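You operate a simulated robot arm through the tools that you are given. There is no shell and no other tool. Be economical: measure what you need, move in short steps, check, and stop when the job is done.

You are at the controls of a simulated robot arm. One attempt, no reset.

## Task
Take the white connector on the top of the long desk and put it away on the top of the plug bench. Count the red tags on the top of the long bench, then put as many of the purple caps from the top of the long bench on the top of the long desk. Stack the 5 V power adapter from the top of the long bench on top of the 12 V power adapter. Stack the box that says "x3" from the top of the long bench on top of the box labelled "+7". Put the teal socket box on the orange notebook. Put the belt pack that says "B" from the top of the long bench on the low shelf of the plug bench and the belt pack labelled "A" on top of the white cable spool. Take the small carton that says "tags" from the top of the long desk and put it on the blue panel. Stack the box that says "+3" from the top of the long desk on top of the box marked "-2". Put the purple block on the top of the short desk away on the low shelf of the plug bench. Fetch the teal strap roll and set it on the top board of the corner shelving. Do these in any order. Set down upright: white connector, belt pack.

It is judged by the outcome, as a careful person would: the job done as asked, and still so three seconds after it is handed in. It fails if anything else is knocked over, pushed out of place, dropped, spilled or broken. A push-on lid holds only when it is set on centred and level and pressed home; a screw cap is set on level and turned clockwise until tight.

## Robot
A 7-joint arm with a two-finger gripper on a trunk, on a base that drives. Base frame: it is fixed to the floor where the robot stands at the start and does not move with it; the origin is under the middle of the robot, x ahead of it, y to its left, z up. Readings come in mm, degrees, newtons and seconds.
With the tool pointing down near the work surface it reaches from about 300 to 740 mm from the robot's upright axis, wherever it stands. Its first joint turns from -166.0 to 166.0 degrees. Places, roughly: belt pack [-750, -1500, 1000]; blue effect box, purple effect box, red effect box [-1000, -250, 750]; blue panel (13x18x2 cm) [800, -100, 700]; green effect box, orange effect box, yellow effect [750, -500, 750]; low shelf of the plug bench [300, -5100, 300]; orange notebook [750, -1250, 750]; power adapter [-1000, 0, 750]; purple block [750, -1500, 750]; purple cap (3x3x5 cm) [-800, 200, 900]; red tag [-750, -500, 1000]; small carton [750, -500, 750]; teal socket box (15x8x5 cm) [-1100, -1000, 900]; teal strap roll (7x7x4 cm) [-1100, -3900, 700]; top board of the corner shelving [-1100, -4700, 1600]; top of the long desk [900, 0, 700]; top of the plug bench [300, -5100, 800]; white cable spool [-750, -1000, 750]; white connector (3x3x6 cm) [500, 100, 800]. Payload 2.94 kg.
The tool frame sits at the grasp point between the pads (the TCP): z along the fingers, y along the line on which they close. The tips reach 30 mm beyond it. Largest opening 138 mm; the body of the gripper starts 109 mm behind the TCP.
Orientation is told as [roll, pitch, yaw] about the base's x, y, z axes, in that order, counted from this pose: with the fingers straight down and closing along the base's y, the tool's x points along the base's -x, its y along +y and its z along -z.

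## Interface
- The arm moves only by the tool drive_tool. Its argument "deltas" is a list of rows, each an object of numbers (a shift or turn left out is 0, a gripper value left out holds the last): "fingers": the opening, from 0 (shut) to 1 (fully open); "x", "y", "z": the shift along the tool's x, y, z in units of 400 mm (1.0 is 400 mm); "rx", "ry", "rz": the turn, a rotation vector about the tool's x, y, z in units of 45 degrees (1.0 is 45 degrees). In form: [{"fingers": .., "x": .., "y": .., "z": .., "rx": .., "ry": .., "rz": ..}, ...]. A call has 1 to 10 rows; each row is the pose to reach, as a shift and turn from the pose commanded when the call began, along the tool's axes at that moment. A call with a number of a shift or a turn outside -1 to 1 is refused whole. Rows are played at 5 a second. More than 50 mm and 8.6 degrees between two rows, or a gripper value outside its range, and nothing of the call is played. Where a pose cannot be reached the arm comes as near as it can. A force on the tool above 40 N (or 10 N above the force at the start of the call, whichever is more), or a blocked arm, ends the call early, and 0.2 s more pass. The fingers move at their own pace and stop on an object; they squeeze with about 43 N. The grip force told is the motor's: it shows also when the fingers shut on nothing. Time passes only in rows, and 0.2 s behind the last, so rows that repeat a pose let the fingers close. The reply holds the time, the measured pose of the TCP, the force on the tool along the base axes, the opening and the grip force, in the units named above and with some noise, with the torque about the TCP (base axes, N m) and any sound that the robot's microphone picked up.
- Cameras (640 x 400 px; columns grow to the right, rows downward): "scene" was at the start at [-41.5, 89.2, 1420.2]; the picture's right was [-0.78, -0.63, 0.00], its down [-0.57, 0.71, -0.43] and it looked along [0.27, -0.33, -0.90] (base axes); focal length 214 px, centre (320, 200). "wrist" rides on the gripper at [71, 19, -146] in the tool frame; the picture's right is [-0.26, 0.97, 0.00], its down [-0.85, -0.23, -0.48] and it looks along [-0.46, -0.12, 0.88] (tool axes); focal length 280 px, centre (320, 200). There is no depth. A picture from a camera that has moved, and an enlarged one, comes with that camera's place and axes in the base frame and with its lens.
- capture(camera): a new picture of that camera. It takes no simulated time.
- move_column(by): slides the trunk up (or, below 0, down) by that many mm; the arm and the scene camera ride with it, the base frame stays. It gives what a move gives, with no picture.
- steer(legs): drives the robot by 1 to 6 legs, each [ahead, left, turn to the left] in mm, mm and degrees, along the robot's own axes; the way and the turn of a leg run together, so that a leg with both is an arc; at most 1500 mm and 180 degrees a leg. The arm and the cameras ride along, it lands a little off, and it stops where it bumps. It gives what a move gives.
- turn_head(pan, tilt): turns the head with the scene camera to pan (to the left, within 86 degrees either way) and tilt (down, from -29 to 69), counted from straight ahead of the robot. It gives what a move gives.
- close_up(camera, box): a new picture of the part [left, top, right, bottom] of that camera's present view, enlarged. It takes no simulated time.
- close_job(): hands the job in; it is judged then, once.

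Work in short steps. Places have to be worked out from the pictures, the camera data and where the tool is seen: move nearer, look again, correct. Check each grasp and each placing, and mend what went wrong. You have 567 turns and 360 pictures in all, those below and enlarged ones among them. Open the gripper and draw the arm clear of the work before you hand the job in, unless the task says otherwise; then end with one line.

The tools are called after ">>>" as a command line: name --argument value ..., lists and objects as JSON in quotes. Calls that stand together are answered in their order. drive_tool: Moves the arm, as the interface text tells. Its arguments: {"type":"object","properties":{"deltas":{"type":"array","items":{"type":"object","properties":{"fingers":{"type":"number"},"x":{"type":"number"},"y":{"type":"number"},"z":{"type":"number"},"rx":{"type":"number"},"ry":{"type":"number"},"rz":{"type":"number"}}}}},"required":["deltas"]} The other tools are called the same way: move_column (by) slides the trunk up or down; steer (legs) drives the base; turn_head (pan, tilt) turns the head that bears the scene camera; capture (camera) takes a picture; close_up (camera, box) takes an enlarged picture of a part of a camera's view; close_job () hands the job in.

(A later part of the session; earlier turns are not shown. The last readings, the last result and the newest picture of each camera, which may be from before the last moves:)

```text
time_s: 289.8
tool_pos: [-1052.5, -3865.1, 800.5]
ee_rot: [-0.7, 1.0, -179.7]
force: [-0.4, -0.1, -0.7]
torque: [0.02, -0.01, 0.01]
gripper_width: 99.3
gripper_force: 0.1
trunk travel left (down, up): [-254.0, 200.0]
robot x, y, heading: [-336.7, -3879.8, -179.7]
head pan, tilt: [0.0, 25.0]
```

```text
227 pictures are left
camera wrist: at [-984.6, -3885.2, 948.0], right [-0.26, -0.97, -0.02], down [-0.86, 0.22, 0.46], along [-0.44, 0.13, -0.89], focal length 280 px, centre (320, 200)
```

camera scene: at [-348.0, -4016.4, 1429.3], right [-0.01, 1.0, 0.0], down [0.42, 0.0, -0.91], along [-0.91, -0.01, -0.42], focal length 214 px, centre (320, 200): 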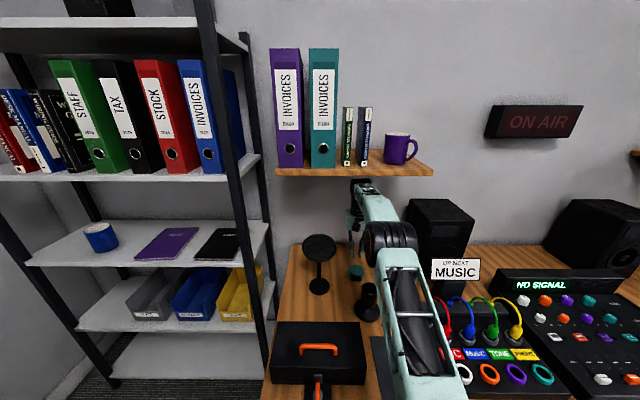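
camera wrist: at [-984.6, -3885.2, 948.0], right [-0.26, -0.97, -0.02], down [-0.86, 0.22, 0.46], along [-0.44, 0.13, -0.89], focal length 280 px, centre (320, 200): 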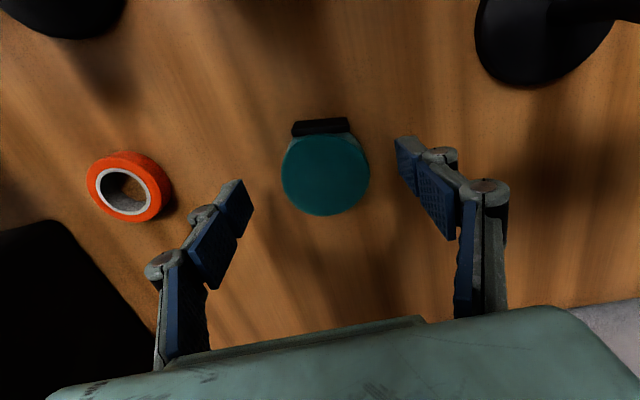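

>>> close_up --camera "scene" --box '[320, 200, 440, 300]'

```text
4.00 times, centred on (380, 250) of scene
camera zoom: at [-347.9, -4016.4, 1429.3], right [-0.01, 1.0, 0.0], down [0.42, 0.0, -0.91], along [-0.91, -0.01, -0.42], focal length 858 px, centre (80, 0)
```

zoom: 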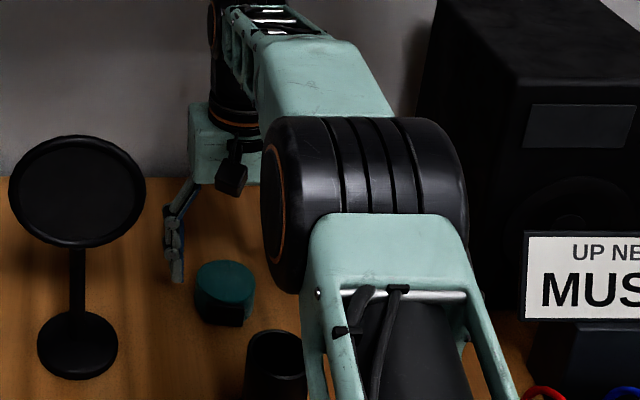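

Roll top ≈ 768. Lower to z≈772 and close.

>>> drive_tool --deltas '[{"z": 0.03}, {"z": 0.06}, {"z": 0.07}]'

>>> drive_tool --deltas '[{"fingers": 0.5}, {"fingers": 0.3}, {"fingers": 0.0}, {"fingers": 0.0}]'

>>> capture --camera "wrist"

```text
time_s: 290.6
tool_pos: [-1051.3, -3866.5, 771.6]
ee_rot: [-0.7, 1.0, -179.8]
force: [-0.7, 0.4, -0.1]
torque: [0.01, -0.02, -0.01]
gripper_width: 99.3
gripper_force: 0.1
trunk travel left (down, up): [-254.0, 200.0]
robot x, y, heading: [-335.8, -3883.4, -179.7]
head pan, tilt: [0.0, 25.0]
```

```text
time_s: 291.6
tool_pos: [-1053.3, -3865.8, 771.5]
ee_rot: [-0.7, 1.0, -179.7]
force: [-0.8, 0.0, 0.6]
torque: [-0.07, 0.05, 0.02]
gripper_width: 61.4
gripper_force: 43.1
trunk travel left (down, up): [-254.0, 200.0]
robot x, y, heading: [-337.0, -3882.5, -179.4]
head pan, tilt: [0.0, 25.0]
```

```text
225 pictures are left
camera wrist: at [-984.2, -3885.5, 919.8], right [-0.26, -0.97, -0.02], down [-0.86, 0.22, 0.46], along [-0.44, 0.13, -0.89], focal length 280 px, centre (320, 200)
```

wrist: 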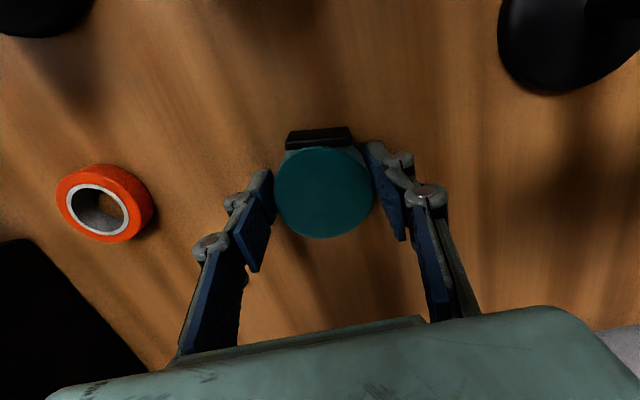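

Gripped (61 mm). Lift to z≈872, slide back the same way, then raise.

>>> drive_tool --deltas '[{"z": -0.1}, {"z": -0.2}, {"z": -0.255}, {"z": -0.255, "x": 0.05, "y": 0.03}, {"z": -0.255, "x": 0.12, "y": 0.09}, {"z": -0.255, "x": 0.19, "y": 0.15}, {"z": -0.255, "x": 0.26, "y": 0.17}]'

>>> drive_tool --deltas '[{"z": -0.1}, {"z": -0.2}, {"z": -0.3}, {"z": -0.38}, {"z": -0.38, "x": 0.1}, {"z": -0.38, "x": 0.2}, {"z": -0.38, "x": 0.3}, {"z": -0.38, "x": 0.4}]'

>>> capture --camera "wrist"

>>> capture --camera "scene"

```text
time_s: 293.2
tool_pos: [-951.6, -3934.6, 875.6]
ee_rot: [-0.7, 1.0, -179.7]
force: [-0.5, -0.8, -0.9]
torque: [-0.02, -0.03, -0.03]
gripper_width: 61.5
gripper_force: 42.6
trunk travel left (down, up): [-254.0, 200.0]
robot x, y, heading: [-339.7, -3880.5, -179.6]
head pan, tilt: [0.0, 25.0]
```

```text
time_s: 295.0
tool_pos: [-790.2, -3933.0, 1028.1]
ee_rot: [-0.7, 1.0, -179.6]
force: [-0.3, -0.6, -0.3]
torque: [-0.01, -0.02, 0.01]
gripper_width: 61.2
gripper_force: 43.8
trunk travel left (down, up): [-254.0, 200.0]
robot x, y, heading: [-335.2, -3882.1, -179.5]
head pan, tilt: [0.0, 25.0]
```

```text
224 pictures are left
camera wrist: at [-722.6, -3953.7, 1175.5], right [-0.26, -0.97, -0.02], down [-0.86, 0.22, 0.46], along [-0.44, 0.13, -0.89], focal length 280 px, centre (320, 200)
```

wrist: 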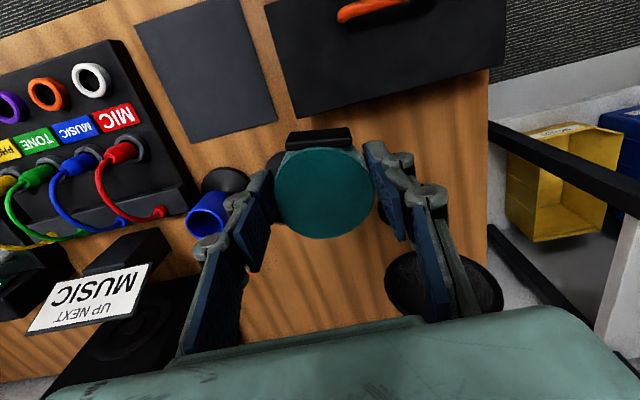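

```text
223 pictures are left
camera scene: at [-347.6, -4016.3, 1429.3], right [-0.01, 1.0, 0.0], down [0.42, 0.0, -0.91], along [-0.91, -0.01, -0.42], focal length 214 px, centre (320, 200)
```

scene: 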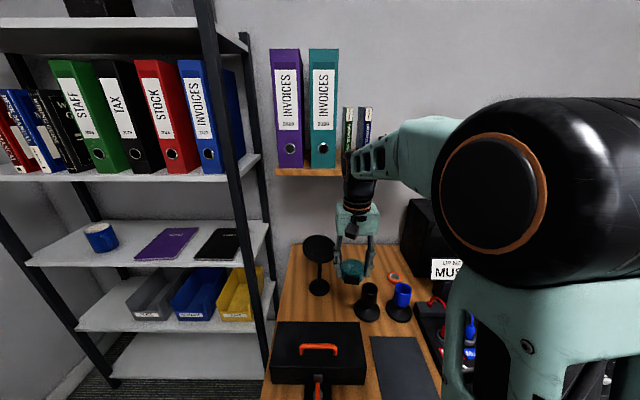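

Got it. Back off and go to the plug bench front.

>>> steer --legs '[[-270, 0, 0], [0, 0, 90], [420, 0, 0]]'

>>> turn_head --pan 0 --tilt 45

>>> capture --camera "scene"

>>> capture --camera "wrist"

```text
time_s: 302.8
tool_pos: [-64.9, -4759.5, 1028.9]
ee_rot: [-0.7, 1.0, -93.5]
force: [0.2, 0.1, -0.8]
torque: [0.0, 0.01, 0.0]
gripper_width: 61.2
gripper_force: 43.4
trunk travel left (down, up): [-254.0, 200.0]
robot x, y, heading: [-84.7, -4306.5, -93.6]
head pan, tilt: [0.0, 25.0]
```

```text
time_s: 303.6
tool_pos: [-63.9, -4759.7, 1028.4]
ee_rot: [-0.7, 0.9, -93.5]
force: [0.3, 0.2, -0.5]
torque: [0.02, -0.03, 0.01]
gripper_width: 61.5
gripper_force: 42.8
trunk travel left (down, up): [-254.0, 200.0]
robot x, y, heading: [-83.4, -4305.0, -93.4]
head pan, tilt: [0.0, 45.0]
```

```text
222 pictures are left
camera scene: at [50.0, -4311.3, 1398.8], right [-1.0, 0.06, 0.0], down [0.04, 0.71, -0.71], along [-0.04, -0.71, -0.71], focal length 214 px, centre (320, 200)
```

scene: 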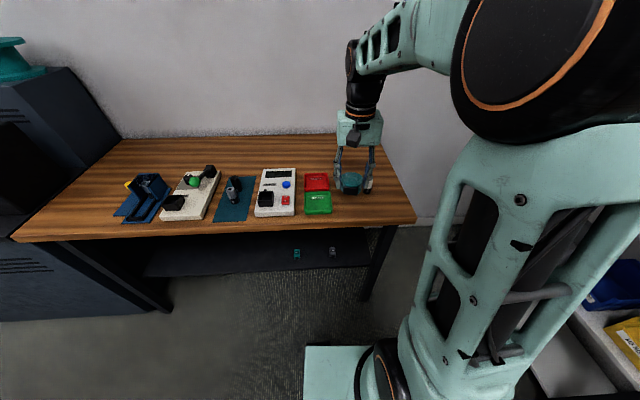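

```text
221 pictures are left
camera wrist: at [-40.1, -4693.0, 1175.6], right [0.95, -0.32, -0.02], down [-0.28, -0.84, 0.46], along [-0.16, -0.43, -0.89], focal length 280 px, centre (320, 200)
```

wrist: 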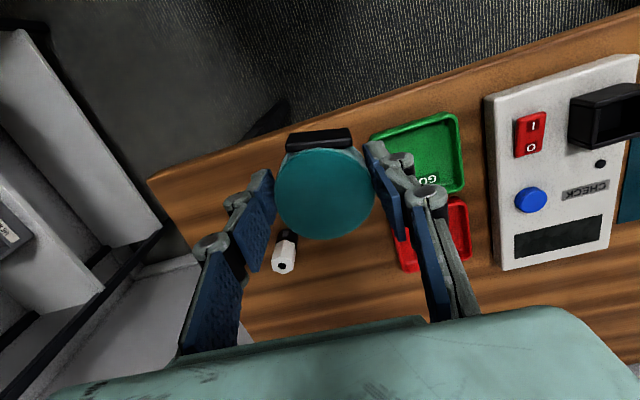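

Place the roll temporarily at ≈(-95,-4805) near the bench front edge.

>>> drive_tool --deltas '[{"x": -0.06, "y": -0.035}, {"x": -0.117, "y": -0.07}, {"x": -0.117, "y": -0.07, "z": 0.1}, {"x": -0.117, "y": -0.07, "z": 0.2}, {"x": -0.117, "y": -0.07, "z": 0.31}]'

>>> drive_tool --deltas '[{"z": 0.015}, {"z": 0.03}, {"z": 0.045}, {"z": 0.055}]'

```text
time_s: 304.8
tool_pos: [-98.0, -4803.8, 905.7]
ee_rot: [-0.7, 0.7, -93.5]
force: [-0.3, -0.8, -1.2]
torque: [-0.01, 0.02, 0.0]
gripper_width: 61.4
gripper_force: 42.8
trunk travel left (down, up): [-254.0, 200.0]
robot x, y, heading: [-85.5, -4304.5, -93.2]
head pan, tilt: [0.0, 45.0]
```

```text
time_s: 305.7
tool_pos: [-96.8, -4803.3, 891.5]
ee_rot: [-0.7, 0.4, -93.5]
force: [-0.7, 8.5, 22.3]
torque: [0.48, -0.11, -0.02]
gripper_width: 61.1
gripper_force: 42.4
trunk travel left (down, up): [-254.0, 200.0]
robot x, y, heading: [-80.8, -4303.5, -93.7]
head pan, tilt: [0.0, 45.0]
stopped in row 4: the force on the tool passed its limit at 44 N (the readings are from after the stop); the commanded pose is now the measured one
```

>>> drive_tool --deltas '[{"fingers": 0.5}, {"fingers": 0.55}, {"fingers": 0.7}, {"fingers": 0.7}, {"z": -0.1}, {"z": -0.2}, {"z": -0.3}, {"z": -0.4}]'

>>> capture --camera "wrist"

```text
time_s: 307.5
tool_pos: [-94.6, -4808.9, 1046.6]
ee_rot: [-0.7, 0.5, -93.5]
force: [0.2, -0.2, -0.9]
torque: [0.01, 0.02, -0.01]
gripper_width: 96.9
gripper_force: 0.0
trunk travel left (down, up): [-254.0, 200.0]
robot x, y, heading: [-84.0, -4303.0, -93.5]
head pan, tilt: [0.0, 45.0]
```

```text
220 pictures are left
camera wrist: at [-70.1, -4739.2, 1194.0], right [0.95, -0.32, -0.01], down [-0.28, -0.84, 0.47], along [-0.16, -0.44, -0.88], focal length 280 px, centre (320, 200)
```

wrist: 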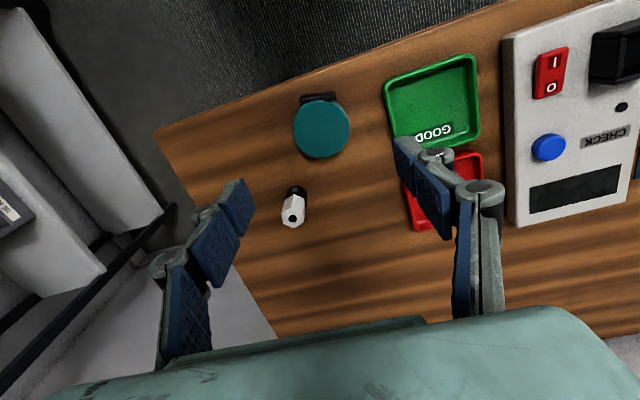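

Roll stands at ≈(-96,-4803). Back the robot 150 mm while extending the arm, then tilt the tool forward at height.

>>> steer --legs '[[-150, 0, 0]]'

>>> drive_tool --deltas '[{"ry": -0.18}, {"ry": -0.36}, {"ry": -0.54}, {"ry": -0.72}, {"ry": -0.9}, {"ry": -1.0}]'

>>> drive_tool --deltas '[{"ry": -0.15}, {"ry": -0.3}, {"ry": -0.45}]'

>>> capture --camera "scene"

```text
time_s: 308.9
tool_pos: [-86.9, -4658.5, 1047.2]
ee_rot: [-0.8, 0.5, -93.6]
force: [-0.7, 0.4, 0.0]
torque: [-0.03, 0.0, 0.02]
gripper_width: 96.6
gripper_force: 0.1
trunk travel left (down, up): [-254.0, 200.0]
robot x, y, heading: [-76.9, -4152.2, -93.6]
head pan, tilt: [0.0, 45.0]
```

```text
time_s: 310.5
tool_pos: [-90.6, -4658.8, 998.5]
ee_rot: [-0.8, -38.8, -93.3]
force: [0.3, 0.1, 0.0]
torque: [-0.01, -0.01, 0.0]
gripper_width: 96.4
gripper_force: 0.0
trunk travel left (down, up): [-254.0, 200.0]
robot x, y, heading: [-74.5, -4153.8, -93.5]
head pan, tilt: [0.0, 45.0]
stopped in row 6: the arm was blocked; the commanded pose is now the measured one
```

```text
time_s: 311.3
tool_pos: [-86.4, -4665.3, 996.8]
ee_rot: [2.2, -58.5, -95.3]
force: [0.2, 1.0, 0.7]
torque: [-0.02, 0.0, 0.02]
gripper_width: 96.5
gripper_force: 0.0
out of reach, approached as far as the arm can: row 3
trunk travel left (down, up): [-254.0, 200.0]
robot x, y, heading: [-77.6, -4154.7, -93.4]
head pan, tilt: [0.0, 45.0]
```

```text
219 pictures are left
camera scene: at [51.4, -4168.4, 1414.9], right [-0.99, 0.14, 0.0], down [0.08, 0.56, -0.83], along [-0.11, -0.82, -0.56], focal length 214 px, centre (320, 200)
```

scene: 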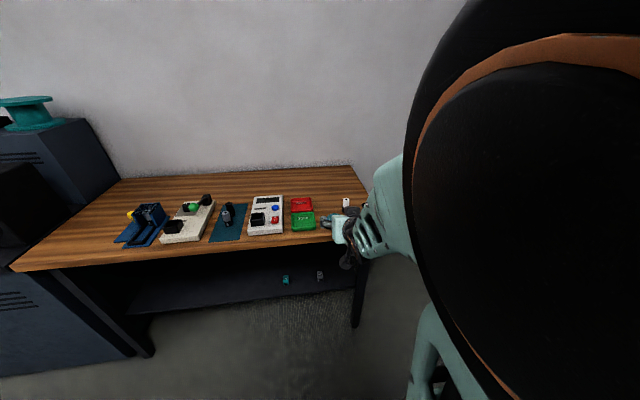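

Tilted 58° but the elbow crowds the head; extend the TCP horizontally forward 100 mm to relieve, then finish the tilt.

>>> drive_tool --deltas '[{"z": 0.09, "x": -0.055}, {"z": 0.17, "x": -0.106}, {"z": 0.26, "x": -0.16}, {"z": 0.34, "x": -0.21}]'

>>> drive_tool --deltas '[{"ry": -0.08}, {"ry": -0.16}]'

>>> turn_head --pan 0 --tilt 45

>>> capture --camera "scene"

>>> capture --camera "wrist"

```text
time_s: 312.3
tool_pos: [-98.8, -4824.2, 1006.8]
ee_rot: [-1.5, -59.4, -92.5]
force: [-0.1, 0.8, 0.2]
torque: [0.04, -0.03, -0.01]
gripper_width: 96.6
gripper_force: 0.0
trunk travel left (down, up): [-254.0, 200.0]
robot x, y, heading: [-77.3, -4157.2, -93.4]
head pan, tilt: [0.0, 45.0]
```

```text
time_s: 312.9
tool_pos: [-98.1, -4824.8, 1006.9]
ee_rot: [-1.6, -66.6, -92.2]
force: [0.8, -0.4, 0.4]
torque: [-0.03, 0.06, 0.01]
gripper_width: 96.6
gripper_force: 0.0
trunk travel left (down, up): [-254.0, 200.0]
robot x, y, heading: [-78.4, -4155.5, -93.5]
head pan, tilt: [0.0, 45.0]
```

```text
time_s: 313.5
tool_pos: [-97.6, -4824.4, 1005.7]
ee_rot: [-1.6, -66.6, -92.1]
force: [0.2, 0.1, -0.4]
torque: [0.03, 0.01, -0.01]
gripper_width: 96.4
gripper_force: 0.0
trunk travel left (down, up): [-254.0, 200.0]
robot x, y, heading: [-76.0, -4154.9, -93.5]
head pan, tilt: [0.0, 45.0]
```

```text
218 pictures are left
camera scene: at [58.8, -4162.7, 1398.7], right [-1.0, 0.06, 0.0], down [0.04, 0.71, -0.71], along [-0.04, -0.71, -0.71], focal length 214 px, centre (320, 200)
```

scene: 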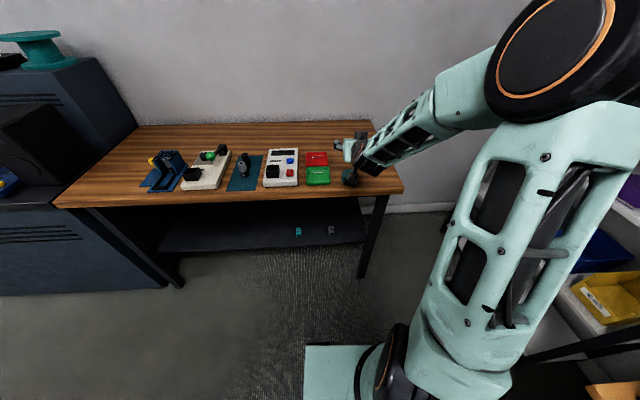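

```text
217 pictures are left
camera wrist: at [-69.1, -4662.9, 1000.4], right [0.96, -0.17, 0.23], down [-0.21, 0.11, 0.97], along [-0.19, -0.98, 0.07], focal length 280 px, centre (320, 200)
```

wrist: 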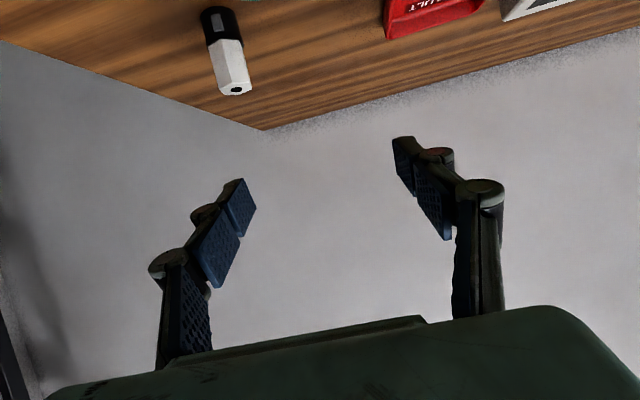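

Tilted 67°. Lower the straddling fingers over the roll: first 90 mm down and 18 mm back, then check.

>>> drive_tool --deltas '[{"z": -0.01, "x": 0.085}, {"z": 0.02, "x": 0.17}, {"z": 0.05, "x": 0.225}]'

>>> close_up --camera "scene" --box '[300, 110, 420, 210]'

>>> capture --camera "wrist"

```text
time_s: 314.3
tool_pos: [-99.7, -4806.7, 920.4]
ee_rot: [-1.6, -66.6, -92.1]
force: [0.3, -0.5, -0.4]
torque: [0.0, 0.0, 0.0]
gripper_width: 96.6
gripper_force: 0.0
trunk travel left (down, up): [-254.0, 200.0]
robot x, y, heading: [-73.7, -4155.7, -92.9]
head pan, tilt: [0.0, 45.0]
```

```text
4.00 times, centred on (360, 160) of scene
camera zoom: at [58.8, -4162.8, 1398.7], right [-1.0, 0.06, 0.0], down [0.04, 0.71, -0.71], along [-0.04, -0.71, -0.71], focal length 858 px, centre (160, 360)
```

zoom: 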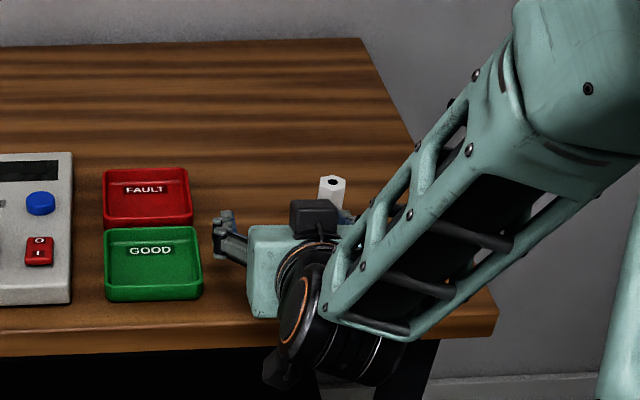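

```text
215 pictures are left
camera wrist: at [-69.4, -4645.8, 913.4], right [0.96, -0.16, 0.23], down [-0.21, 0.11, 0.97], along [-0.19, -0.98, 0.07], focal length 280 px, centre (320, 200)
```

wrist: 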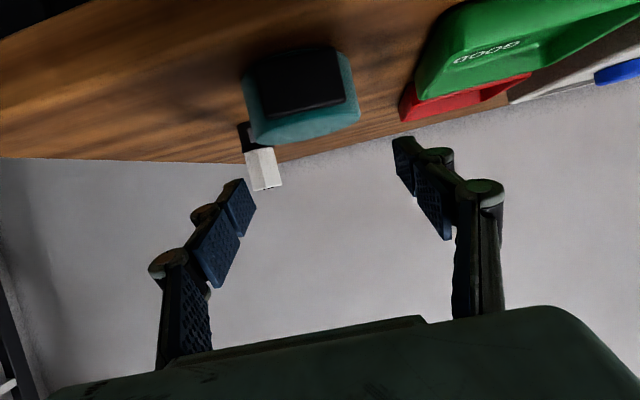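

Aligned laterally. Lower 43 mm more and close.

>>> drive_tool --deltas '[{"z": 0.022, "x": 0.05}, {"z": 0.043, "x": 0.1}]'

>>> capture --camera "wrist"

```text
time_s: 314.9
tool_pos: [-99.4, -4807.4, 874.0]
ee_rot: [-1.7, -66.6, -92.0]
force: [-0.4, 0.1, 0.6]
torque: [0.01, -0.01, -0.01]
gripper_width: 96.3
gripper_force: 0.1
trunk travel left (down, up): [-254.0, 200.0]
robot x, y, heading: [-78.8, -4154.7, -93.4]
head pan, tilt: [0.0, 45.0]
```

```text
214 pictures are left
camera wrist: at [-71.0, -4646.7, 868.2], right [0.96, -0.16, 0.23], down [-0.21, 0.11, 0.97], along [-0.19, -0.98, 0.07], focal length 280 px, centre (320, 200)
```

wrist: 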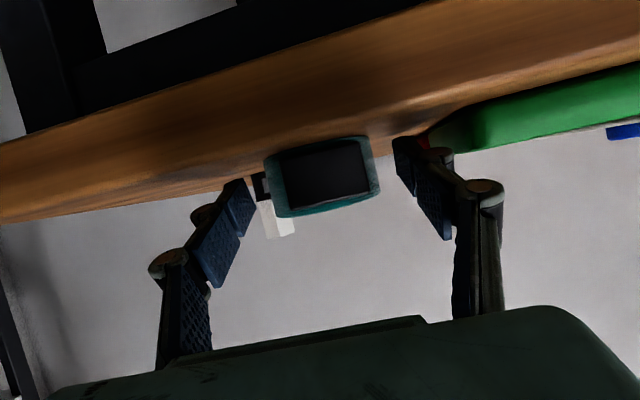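

Roll between the fingers. Close and lift straight.

>>> drive_tool --deltas '[{"fingers": 0.5}, {"fingers": 0.3}, {"fingers": 0.0}, {"fingers": 0.0}]'

>>> drive_tool --deltas '[{"z": -0.043, "x": -0.1}, {"z": -0.09, "x": -0.21}, {"z": -0.13, "x": -0.31}]'

>>> capture --camera "wrist"

>>> close_up --camera "scene" --box '[280, 100, 420, 210]'

```text
time_s: 315.9
tool_pos: [-99.6, -4808.1, 873.7]
ee_rot: [-1.6, -66.6, -92.1]
force: [0.0, 0.9, 0.3]
torque: [-0.01, -0.03, 0.03]
gripper_width: 60.8
gripper_force: 43.0
trunk travel left (down, up): [-254.0, 200.0]
robot x, y, heading: [-77.1, -4156.7, -93.4]
head pan, tilt: [0.0, 45.0]
```

```text
time_s: 316.7
tool_pos: [-94.8, -4805.5, 1010.2]
ee_rot: [-1.6, -66.6, -92.2]
force: [-0.5, 0.1, -1.0]
torque: [0.03, 0.02, 0.02]
gripper_width: 60.7
gripper_force: 43.5
trunk travel left (down, up): [-254.0, 200.0]
robot x, y, heading: [-78.6, -4156.2, -93.2]
head pan, tilt: [0.0, 45.0]
```

```text
213 pictures are left
camera wrist: at [-66.0, -4645.1, 1003.6], right [0.96, -0.16, 0.23], down [-0.21, 0.11, 0.97], along [-0.19, -0.98, 0.07], focal length 280 px, centre (320, 200)
```

wrist: 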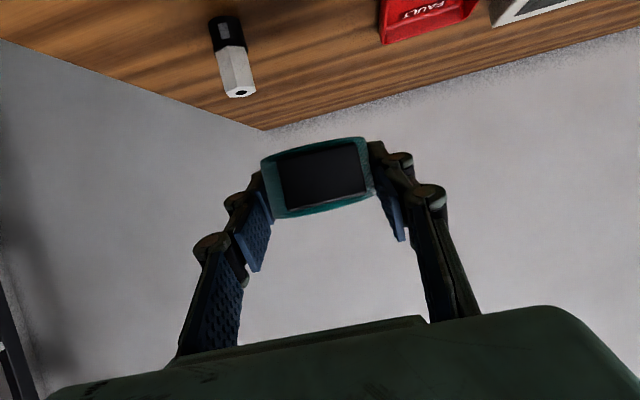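

```text
3.64 times, centred on (350, 155) of scene
camera zoom: at [58.8, -4162.6, 1398.6], right [-1.0, 0.06, 0.0], down [0.04, 0.71, -0.71], along [-0.04, -0.71, -0.71], focal length 780 px, centre (211, 364)
```

zoom: 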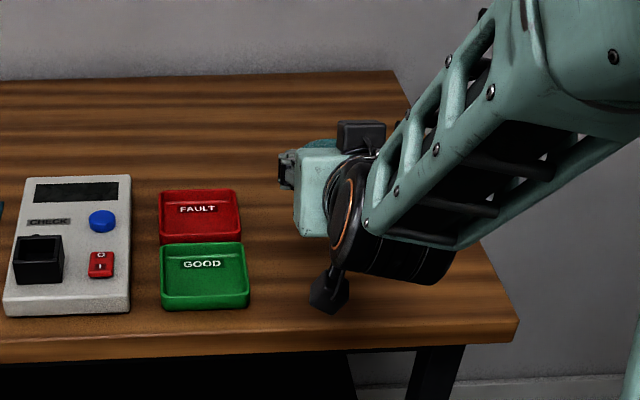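

Held. Raise the trunk fully, turn to face the shelving, and test the height with the tilted tool.

>>> move_column --by 200

>>> steer --legs '[[150, 0, 0], [-150, 0, -87]]'

```text
time_s: 318.9
tool_pos: [-95.5, -4805.6, 1209.6]
ee_rot: [-1.6, -66.6, -92.1]
force: [-0.2, 0.0, -1.4]
torque: [-0.04, 0.0, 0.02]
gripper_width: 60.7
gripper_force: 42.8
trunk travel left (down, up): [-454.0, 0.0]
robot x, y, heading: [-77.2, -4154.0, -93.5]
head pan, tilt: [0.0, 45.0]
```

```text
time_s: 323.9
tool_pos: [-637.0, -4239.9, 1209.9]
ee_rot: [-1.5, -66.6, -178.3]
force: [0.1, -0.5, -1.5]
torque: [0.02, -0.02, 0.01]
gripper_width: 60.9
gripper_force: 42.7
trunk travel left (down, up): [-454.0, 0.0]
robot x, y, heading: [7.8, -4216.0, -179.5]
head pan, tilt: [0.0, 45.0]
```

>>> drive_tool --deltas '[{"z": -0.048, "x": -0.112}, {"z": -0.096, "x": -0.224}, {"z": -0.144, "x": -0.336}, {"z": -0.192, "x": -0.448}, {"z": -0.24, "x": -0.56}, {"z": -0.288, "x": -0.672}, {"z": -0.336, "x": -0.784}, {"z": -0.38, "x": -0.88}]'

>>> drive_tool --deltas '[{"z": -0.048, "x": -0.112}, {"z": -0.096, "x": -0.224}, {"z": -0.11, "x": -0.27}]'

>>> turn_head --pan 25 --tilt 0

>>> capture --camera "scene"

```text
time_s: 325.9
tool_pos: [-617.8, -4046.9, 1595.4]
ee_rot: [-1.8, -66.5, 162.9]
force: [-0.7, -2.8, -0.3]
torque: [0.15, 0.0, -0.34]
gripper_width: 61.0
gripper_force: 42.8
out of reach, approached as far as the arm can: row 4
trunk travel left (down, up): [-454.0, 0.0]
robot x, y, heading: [11.7, -4214.1, -179.3]
head pan, tilt: [0.0, 45.0]
stopped in row 8: the arm was blocked; the commanded pose is now the measured one
```

```text
time_s: 326.7
tool_pos: [-618.7, -4036.6, 1711.2]
ee_rot: [-1.0, -66.3, 161.9]
force: [-0.4, -0.2, -0.3]
torque: [0.0, 0.03, -0.01]
gripper_width: 60.9
gripper_force: 43.1
trunk travel left (down, up): [-454.0, 0.0]
robot x, y, heading: [13.0, -4219.1, -179.5]
head pan, tilt: [0.0, 45.0]
```

```text
time_s: 327.9
tool_pos: [-618.7, -4036.5, 1712.6]
ee_rot: [-0.9, -66.5, 162.0]
force: [0.0, 0.9, -1.3]
torque: [0.02, 0.0, 0.0]
gripper_width: 60.8
gripper_force: 42.8
trunk travel left (down, up): [-454.0, 0.0]
robot x, y, heading: [10.8, -4214.7, -179.8]
head pan, tilt: [25.0, 0.0]
```

```text
211 pictures are left
camera scene: at [13.2, -4385.5, 1669.6], right [-0.43, 0.9, 0.0], down [0.0, 0.0, -1.0], along [-0.9, -0.43, 0.0], focal length 214 px, centre (320, 200)
```

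scene: 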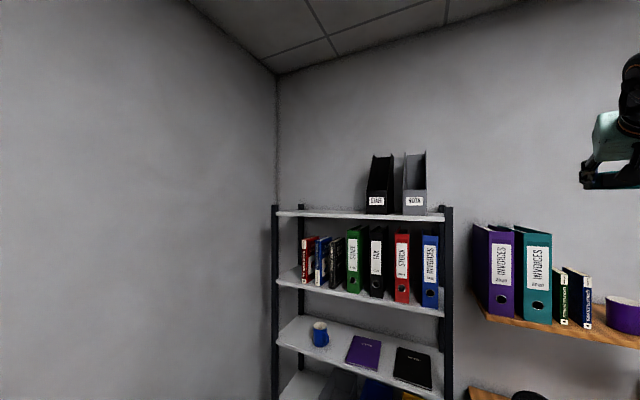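

Reached z≈1712 with the tilted tool. Turn so the tool points into the free left part of the top board and move to a pre-pose in front of it.

>>> steer --legs '[[0, 0, 43], [313, -56, 0]]'

>>> turn_head --pan -20 --tilt 0

>>> capture --camera "scene"

>>> capture --camera "wrist"

```text
time_s: 332.0
tool_pos: [-829.4, -4691.1, 1713.0]
ee_rot: [-1.0, -66.4, -155.1]
force: [-1.4, -1.3, -1.6]
torque: [0.0, -0.03, 0.0]
gripper_width: 60.7
gripper_force: 43.0
trunk travel left (down, up): [-454.0, 0.0]
robot x, y, heading: [-245.2, -4389.9, -136.6]
head pan, tilt: [25.0, 0.0]
```

```text
time_s: 333.1
tool_pos: [-830.2, -4690.9, 1712.9]
ee_rot: [-0.8, -66.5, -154.9]
force: [0.2, 0.2, -1.2]
torque: [-0.01, 0.02, 0.01]
gripper_width: 60.8
gripper_force: 42.9
trunk travel left (down, up): [-454.0, 0.0]
robot x, y, heading: [-248.4, -4386.9, -136.7]
head pan, tilt: [-20.0, 0.0]
```

```text
210 pictures are left
camera scene: at [-178.6, -4465.9, 1669.7], right [-0.4, 0.92, 0.0], down [0.0, 0.0, -1.0], along [-0.92, -0.4, 0.0], focal length 214 px, centre (320, 200)
```

scene: 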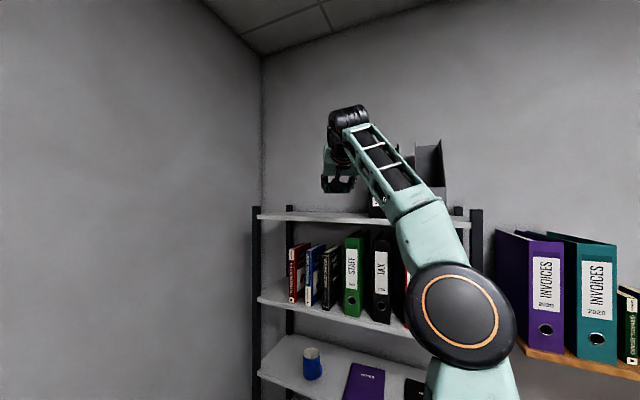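

```text
209 pictures are left
camera wrist: at [-674.5, -4641.5, 1706.8], right [0.3, -0.92, 0.23], down [0.0, 0.24, 0.97], along [-0.95, -0.29, 0.07], focal length 280 px, centre (320, 200)
```

wrist: 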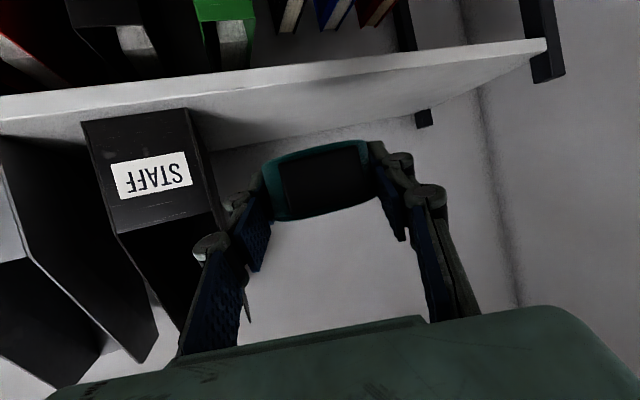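

View confirms free board space right (−y) of STAFF. Drive the base in along the tool direction 250 mm.

>>> steer --legs '[[237, -79, 0]]'

>>> capture --camera "scene"

>>> capture --camera "wrist"

```text
time_s: 334.9
tool_pos: [-1048.1, -4798.4, 1712.2]
ee_rot: [-0.8, -66.3, -154.6]
force: [0.1, -0.1, -1.0]
torque: [-0.01, 0.01, 0.0]
gripper_width: 61.0
gripper_force: 43.2
trunk travel left (down, up): [-454.0, 0.0]
robot x, y, heading: [-468.0, -4492.0, -136.2]
head pan, tilt: [-20.0, 0.0]
```

```text
208 pictures are left
camera scene: at [-399.2, -4569.0, 1669.7], right [-0.41, 0.91, 0.0], down [0.0, 0.0, -1.0], along [-0.91, -0.41, 0.0], focal length 214 px, centre (320, 200)
```

scene: 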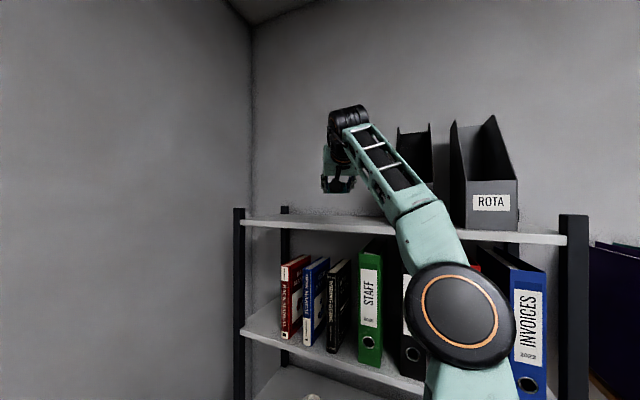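

```text
207 pictures are left
camera wrist: at [-893.9, -4747.9, 1706.5], right [0.31, -0.92, 0.23], down [-0.01, 0.24, 0.97], along [-0.95, -0.3, 0.07], focal length 280 px, centre (320, 200)
```

wrist: 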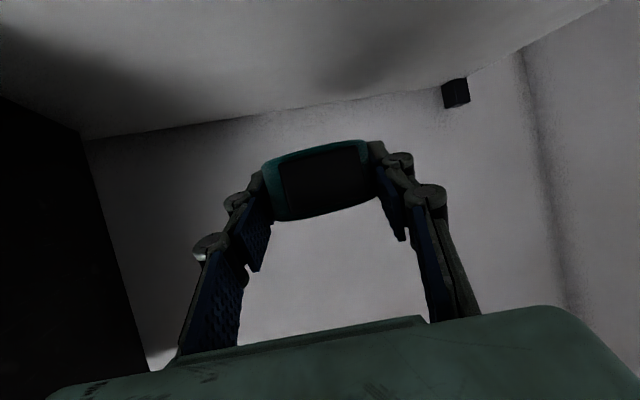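

Roll is over the board (~60 mm inside). Lower 55 mm, then in small steps.

>>> drive_tool --deltas '[{"z": 0.03, "x": 0.069}, {"z": 0.055, "x": 0.126}]'

>>> close_up --camera "scene" --box '[290, 150, 410, 250]'

```text
time_s: 335.5
tool_pos: [-1046.0, -4797.7, 1658.3]
ee_rot: [-0.8, -66.4, -154.5]
force: [0.1, -0.3, -1.4]
torque: [0.0, -0.01, 0.01]
gripper_width: 60.9
gripper_force: 43.5
trunk travel left (down, up): [-454.0, 0.0]
robot x, y, heading: [-467.5, -4492.8, -136.1]
head pan, tilt: [-20.0, 0.0]
```

```text
4.00 times, centred on (350, 200) of scene
camera zoom: at [-398.3, -4568.5, 1669.7], right [-0.41, 0.91, 0.0], down [0.0, 0.0, -1.0], along [-0.91, -0.41, 0.0], focal length 858 px, centre (200, 200)
```

zoom: 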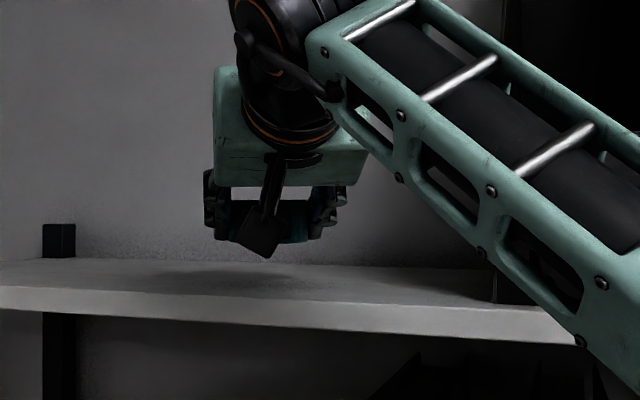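

>>> drive_tool --deltas '[{"z": 0.008, "x": 0.018}, {"z": 0.016, "x": 0.036}]'

>>> drive_tool --deltas '[{"z": 0.004, "x": 0.009}, {"z": 0.008, "x": 0.018}, {"z": 0.012, "x": 0.027}, {"z": 0.016, "x": 0.036}]'

>>> close_up --camera "scene" --box '[290, 150, 410, 250]'

```text
time_s: 336.1
tool_pos: [-1047.7, -4796.1, 1642.5]
ee_rot: [-0.7, -66.5, -154.8]
force: [-0.3, 0.1, -0.7]
torque: [-0.02, -0.02, 0.02]
gripper_width: 61.0
gripper_force: 42.9
trunk travel left (down, up): [-454.0, 0.0]
robot x, y, heading: [-464.7, -4492.8, -136.1]
head pan, tilt: [-20.0, 0.0]
```

```text
time_s: 337.1
tool_pos: [-1048.8, -4796.6, 1626.0]
ee_rot: [-0.8, -66.5, -154.6]
force: [0.4, 0.5, -1.2]
torque: [-0.02, -0.03, -0.03]
gripper_width: 60.9
gripper_force: 42.9
trunk travel left (down, up): [-454.0, 0.0]
robot x, y, heading: [-470.2, -4492.0, -136.0]
head pan, tilt: [-20.0, 0.0]
```

```text
4.00 times, centred on (350, 200) of scene
camera zoom: at [-398.5, -4568.6, 1669.7], right [-0.41, 0.91, 0.0], down [0.0, 0.0, -1.0], along [-0.91, -0.41, 0.0], focal length 858 px, centre (200, 200)
```

zoom: 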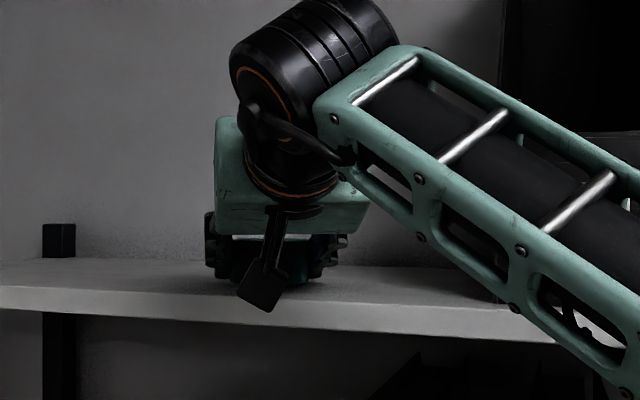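

>>> drive_tool --deltas '[{"z": 0.004, "x": 0.009}, {"z": 0.008, "x": 0.018}]'

>>> drive_tool --deltas '[{"z": 0.003, "x": 0.007}, {"z": 0.006, "x": 0.014}, {"z": 0.009, "x": 0.021}]'

```text
time_s: 337.7
tool_pos: [-1048.2, -4796.9, 1624.0]
ee_rot: [-0.5, -67.2, -154.9]
force: [-11.1, -3.2, 30.2]
torque: [-0.23, -0.41, -0.09]
gripper_width: 61.0
gripper_force: 43.3
trunk travel left (down, up): [-454.0, 0.0]
robot x, y, heading: [-469.3, -4493.9, -136.0]
head pan, tilt: [-20.0, 0.0]
```

```text
time_s: 338.1
tool_pos: [-1047.4, -4796.2, 1622.5]
ee_rot: [-0.6, -67.6, -154.7]
force: [-0.2, 2.0, 8.4]
torque: [0.09, -0.21, 0.05]
gripper_width: 61.0
gripper_force: 43.1
trunk travel left (down, up): [-454.0, 0.0]
robot x, y, heading: [-464.9, -4490.5, -135.7]
head pan, tilt: [-20.0, 0.0]
stopped in row 2: the force on the tool passed its limit at 45 N (the readings are from after the stop); the commanded pose is now the measured one
```

Contact. Open, raise straight up 80 mm.

>>> drive_tool --deltas '[{"fingers": 0.5}, {"fingers": 0.55}, {"fingers": 0.65}, {"fingers": 0.7}, {"z": -0.04, "x": -0.09}, {"z": -0.08, "x": -0.18}]'

>>> capture --camera "wrist"

>>> close_up --camera "scene" --box '[290, 150, 410, 250]'

```text
time_s: 339.5
tool_pos: [-1047.2, -4799.1, 1698.4]
ee_rot: [-0.9, -67.3, -154.4]
force: [0.8, 0.3, 0.5]
torque: [-0.01, -0.02, -0.02]
gripper_width: 96.3
gripper_force: 0.0
trunk travel left (down, up): [-454.0, 0.0]
robot x, y, heading: [-465.8, -4490.1, -135.9]
head pan, tilt: [-20.0, 0.0]
```

```text
204 pictures are left
camera wrist: at [-892.6, -4747.7, 1689.6], right [0.31, -0.92, 0.24], down [0.01, 0.25, 0.97], along [-0.95, -0.3, 0.08], focal length 280 px, centre (320, 200)
```

wrist: 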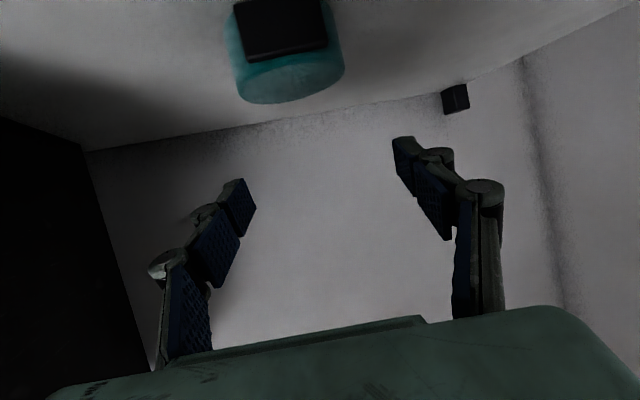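

```text
4.00 times, centred on (350, 200) of scene
camera zoom: at [-398.4, -4569.5, 1669.5], right [-0.41, 0.91, 0.0], down [0.0, 0.0, -1.0], along [-0.91, -0.41, 0.0], focal length 858 px, centre (200, 200)
```

zoom: 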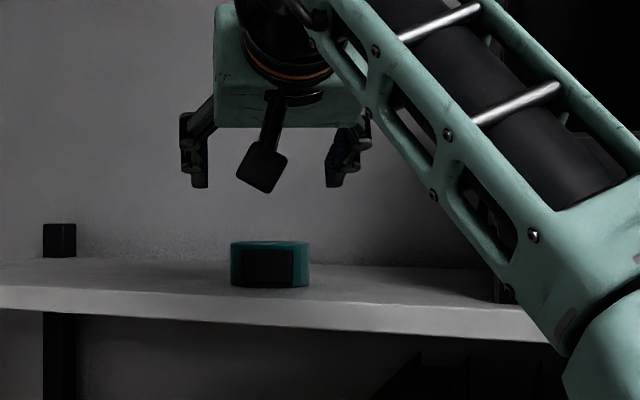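

The strap roll sits flat on the top board. Back out, then away from the shelving.

>>> steer --legs '[[-237, 79, 0], [-180, 174, 0], [0, 0, -134]]'

>>> turn_head --pan 0 --tilt 20

>>> capture --camera "scene"

```text
time_s: 348.6
tool_pos: [192.8, -3750.8, 1698.3]
ee_rot: [-0.8, -67.2, 70.8]
force: [-0.2, -0.4, -0.4]
torque: [0.0, -0.01, -0.03]
gripper_width: 96.7
gripper_force: 0.1
trunk travel left (down, up): [-454.0, 0.0]
robot x, y, heading: [-0.7, -4375.8, 89.3]
head pan, tilt: [-20.0, 0.0]
```

```text
time_s: 349.4
tool_pos: [192.4, -3750.7, 1698.1]
ee_rot: [-0.6, -67.4, 70.8]
force: [0.0, -0.1, -0.4]
torque: [0.04, -0.01, 0.01]
gripper_width: 96.5
gripper_force: 0.0
trunk travel left (down, up): [-454.0, 0.0]
robot x, y, heading: [-3.0, -4377.6, 89.2]
head pan, tilt: [0.0, 20.0]
```

```text
202 pictures are left
camera scene: at [-130.9, -4361.4, 1637.4], right [1.0, -0.01, 0.0], down [0.0, -0.34, -0.94], along [0.01, 0.94, -0.34], focal length 214 px, centre (320, 200)
```

scene: 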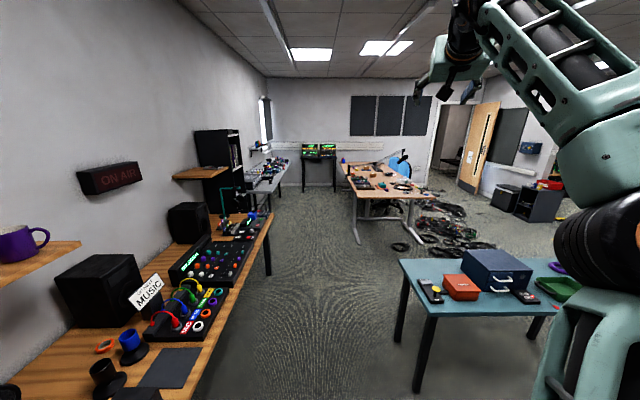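

Lower: trunk −300, arm down ~330 mm.

>>> move_column --by -300

>>> drive_tool --deltas '[{"z": 0.042, "x": 0.097}, {"z": 0.084, "x": 0.194}, {"z": 0.126, "x": 0.291}, {"z": 0.168, "x": 0.388}, {"z": 0.21, "x": 0.485}, {"z": 0.252, "x": 0.582}, {"z": 0.294, "x": 0.679}, {"z": 0.336, "x": 0.776}]'

>>> drive_tool --deltas '[{"ry": 0.18}, {"ry": 0.36}, {"ry": 0.5}]'

```text
time_s: 352.4
tool_pos: [191.3, -3750.8, 1397.6]
ee_rot: [-0.7, -67.4, 70.9]
force: [-0.2, -0.2, 0.2]
torque: [0.01, 0.0, -0.02]
gripper_width: 96.4
gripper_force: 0.0
trunk travel left (down, up): [-154.0, 300.0]
robot x, y, heading: [1.0, -4375.1, 89.4]
head pan, tilt: [0.0, 20.0]
```

```text
time_s: 354.2
tool_pos: [196.5, -3745.7, 1062.6]
ee_rot: [-0.8, -67.3, 71.0]
force: [-1.2, 0.1, 0.0]
torque: [0.03, 0.0, 0.01]
gripper_width: 96.8
gripper_force: 0.1
trunk travel left (down, up): [-154.0, 300.0]
robot x, y, heading: [2.4, -4374.0, 89.4]
head pan, tilt: [0.0, 20.0]
```

```text
time_s: 355.0
tool_pos: [194.2, -3746.1, 1060.0]
ee_rot: [-0.4, -44.8, 70.4]
force: [-0.4, -0.3, -0.2]
torque: [0.0, -0.02, -0.01]
gripper_width: 96.3
gripper_force: 0.1
trunk travel left (down, up): [-154.0, 300.0]
robot x, y, heading: [8.1, -4375.9, 89.1]
head pan, tilt: [0.0, 20.0]
```

>>> drive_tool --deltas '[{"rx": -0.1, "rz": -0.1}, {"rx": -0.2, "rz": -0.2}, {"rx": -0.29, "rz": -0.29}]'

>>> steer --legs '[[0, 110, 0], [1450, 0, 0], [1400, 0, 0], [0, 0, 90]]'

>>> turn_head --pan 0 --tilt 45

>>> capture --camera "scene"

```text
time_s: 355.8
tool_pos: [196.1, -3746.9, 1060.6]
ee_rot: [-0.4, -44.8, 89.0]
force: [0.0, 0.1, -0.3]
torque: [-0.03, -0.01, 0.0]
gripper_width: 96.7
gripper_force: 0.1
trunk travel left (down, up): [-154.0, 300.0]
robot x, y, heading: [6.7, -4375.6, 89.3]
head pan, tilt: [0.0, 20.0]
```

```text
time_s: 374.8
tool_pos: [-735.3, -1307.6, 1061.0]
ee_rot: [-0.3, -44.8, 179.5]
force: [0.8, 0.2, -0.4]
torque: [0.03, 0.02, 0.02]
gripper_width: 96.4
gripper_force: 0.0
trunk travel left (down, up): [-154.0, 300.0]
robot x, y, heading: [-97.5, -1491.2, 179.8]
head pan, tilt: [0.0, 20.0]
```

```text
time_s: 375.7
tool_pos: [-735.1, -1307.3, 1059.9]
ee_rot: [-0.2, -44.9, 179.4]
force: [0.7, 0.2, 0.5]
torque: [0.02, 0.01, -0.04]
gripper_width: 96.8
gripper_force: 0.1
trunk travel left (down, up): [-154.0, 300.0]
robot x, y, heading: [-102.3, -1491.1, 179.9]
head pan, tilt: [0.0, 45.0]
```

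```text
201 pictures are left
camera scene: at [-102.8, -1626.6, 1298.8], right [0.0, 1.0, 0.0], down [0.71, 0.0, -0.71], along [-0.71, 0.0, -0.71], focal length 214 px, centre (320, 200)
```

scene: 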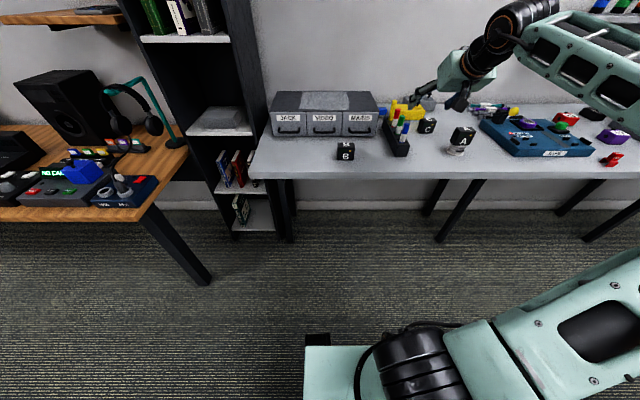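

B ≈ (-779,-1532). Sidestep over it at height, then lower 100 mm with the 45° tool and look.

>>> drive_tool --deltas '[{"y": 0.12}, {"y": 0.24}, {"y": 0.36}, {"y": 0.48}, {"y": 0.56}, {"y": 0.56, "z": 0.078, "x": -0.078}, {"y": 0.56, "z": 0.16, "x": 0.005}, {"y": 0.56, "z": 0.24, "x": 0.085}]'

>>> capture --camera "wrist"

>>> close_up --camera "scene" --box '[280, 80, 440, 200]'

```text
time_s: 377.5
tool_pos: [-781.6, -1533.3, 967.9]
ee_rot: [-0.3, -44.7, 179.4]
force: [0.2, -0.2, 0.1]
torque: [0.01, 0.01, 0.01]
gripper_width: 96.4
gripper_force: 0.0
trunk travel left (down, up): [-154.0, 300.0]
robot x, y, heading: [-106.3, -1494.5, 180.0]
head pan, tilt: [0.0, 45.0]
```

```text
200 pictures are left
camera wrist: at [-627.8, -1554.3, 1021.8], right [-0.2, -0.96, 0.18], down [-0.26, 0.23, 0.94], along [-0.94, 0.14, -0.3], focal length 280 px, centre (320, 200)
```

wrist: 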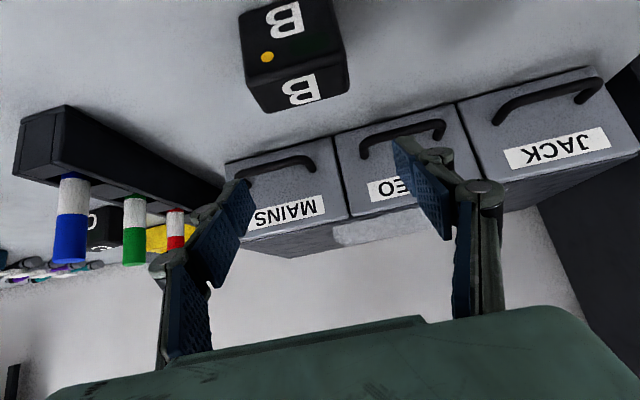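

```text
3.33 times, centred on (360, 140) of scene
camera zoom: at [-102.6, -1626.6, 1298.8], right [0.0, 1.0, 0.0], down [0.71, 0.0, -0.71], along [-0.71, 0.0, -0.71], focal length 715 px, centre (187, 400)
```

zoom: 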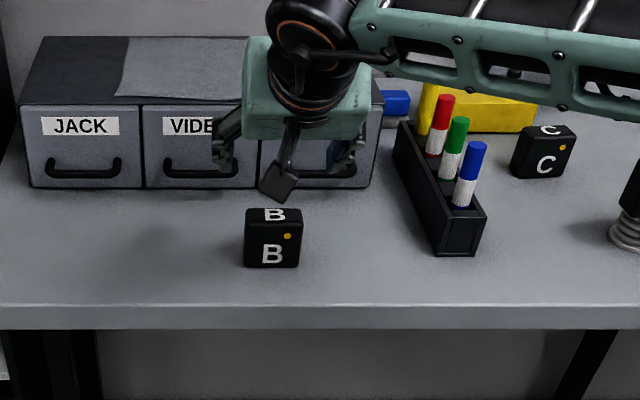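

Well aligned. Lower ~90 mm and close.

>>> drive_tool --deltas '[{"z": 0.08, "x": 0.08}, {"z": 0.158, "x": 0.158}]'

>>> capture --camera "wrist"

```text
time_s: 378.1
tool_pos: [-779.9, -1529.9, 877.7]
ee_rot: [-0.2, -44.8, 179.4]
force: [0.5, 0.2, 0.0]
torque: [0.01, 0.0, 0.04]
gripper_width: 96.4
gripper_force: 0.0
trunk travel left (down, up): [-154.0, 300.0]
robot x, y, heading: [-100.2, -1495.8, 180.1]
head pan, tilt: [0.0, 45.0]
```

```text
198 pictures are left
camera wrist: at [-627.6, -1551.0, 930.6], right [-0.2, -0.96, 0.18], down [-0.26, 0.23, 0.94], along [-0.94, 0.14, -0.3], focal length 280 px, centre (320, 200)
```

wrist: 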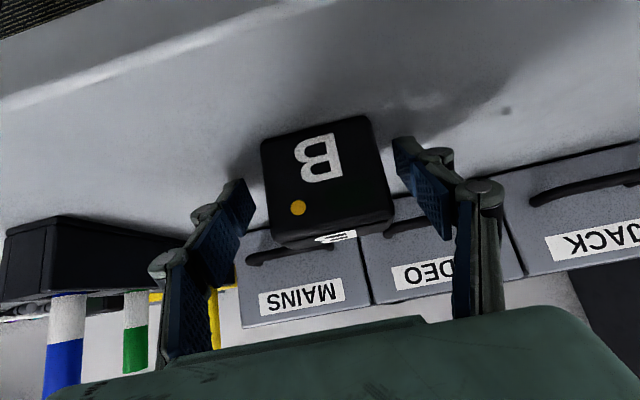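

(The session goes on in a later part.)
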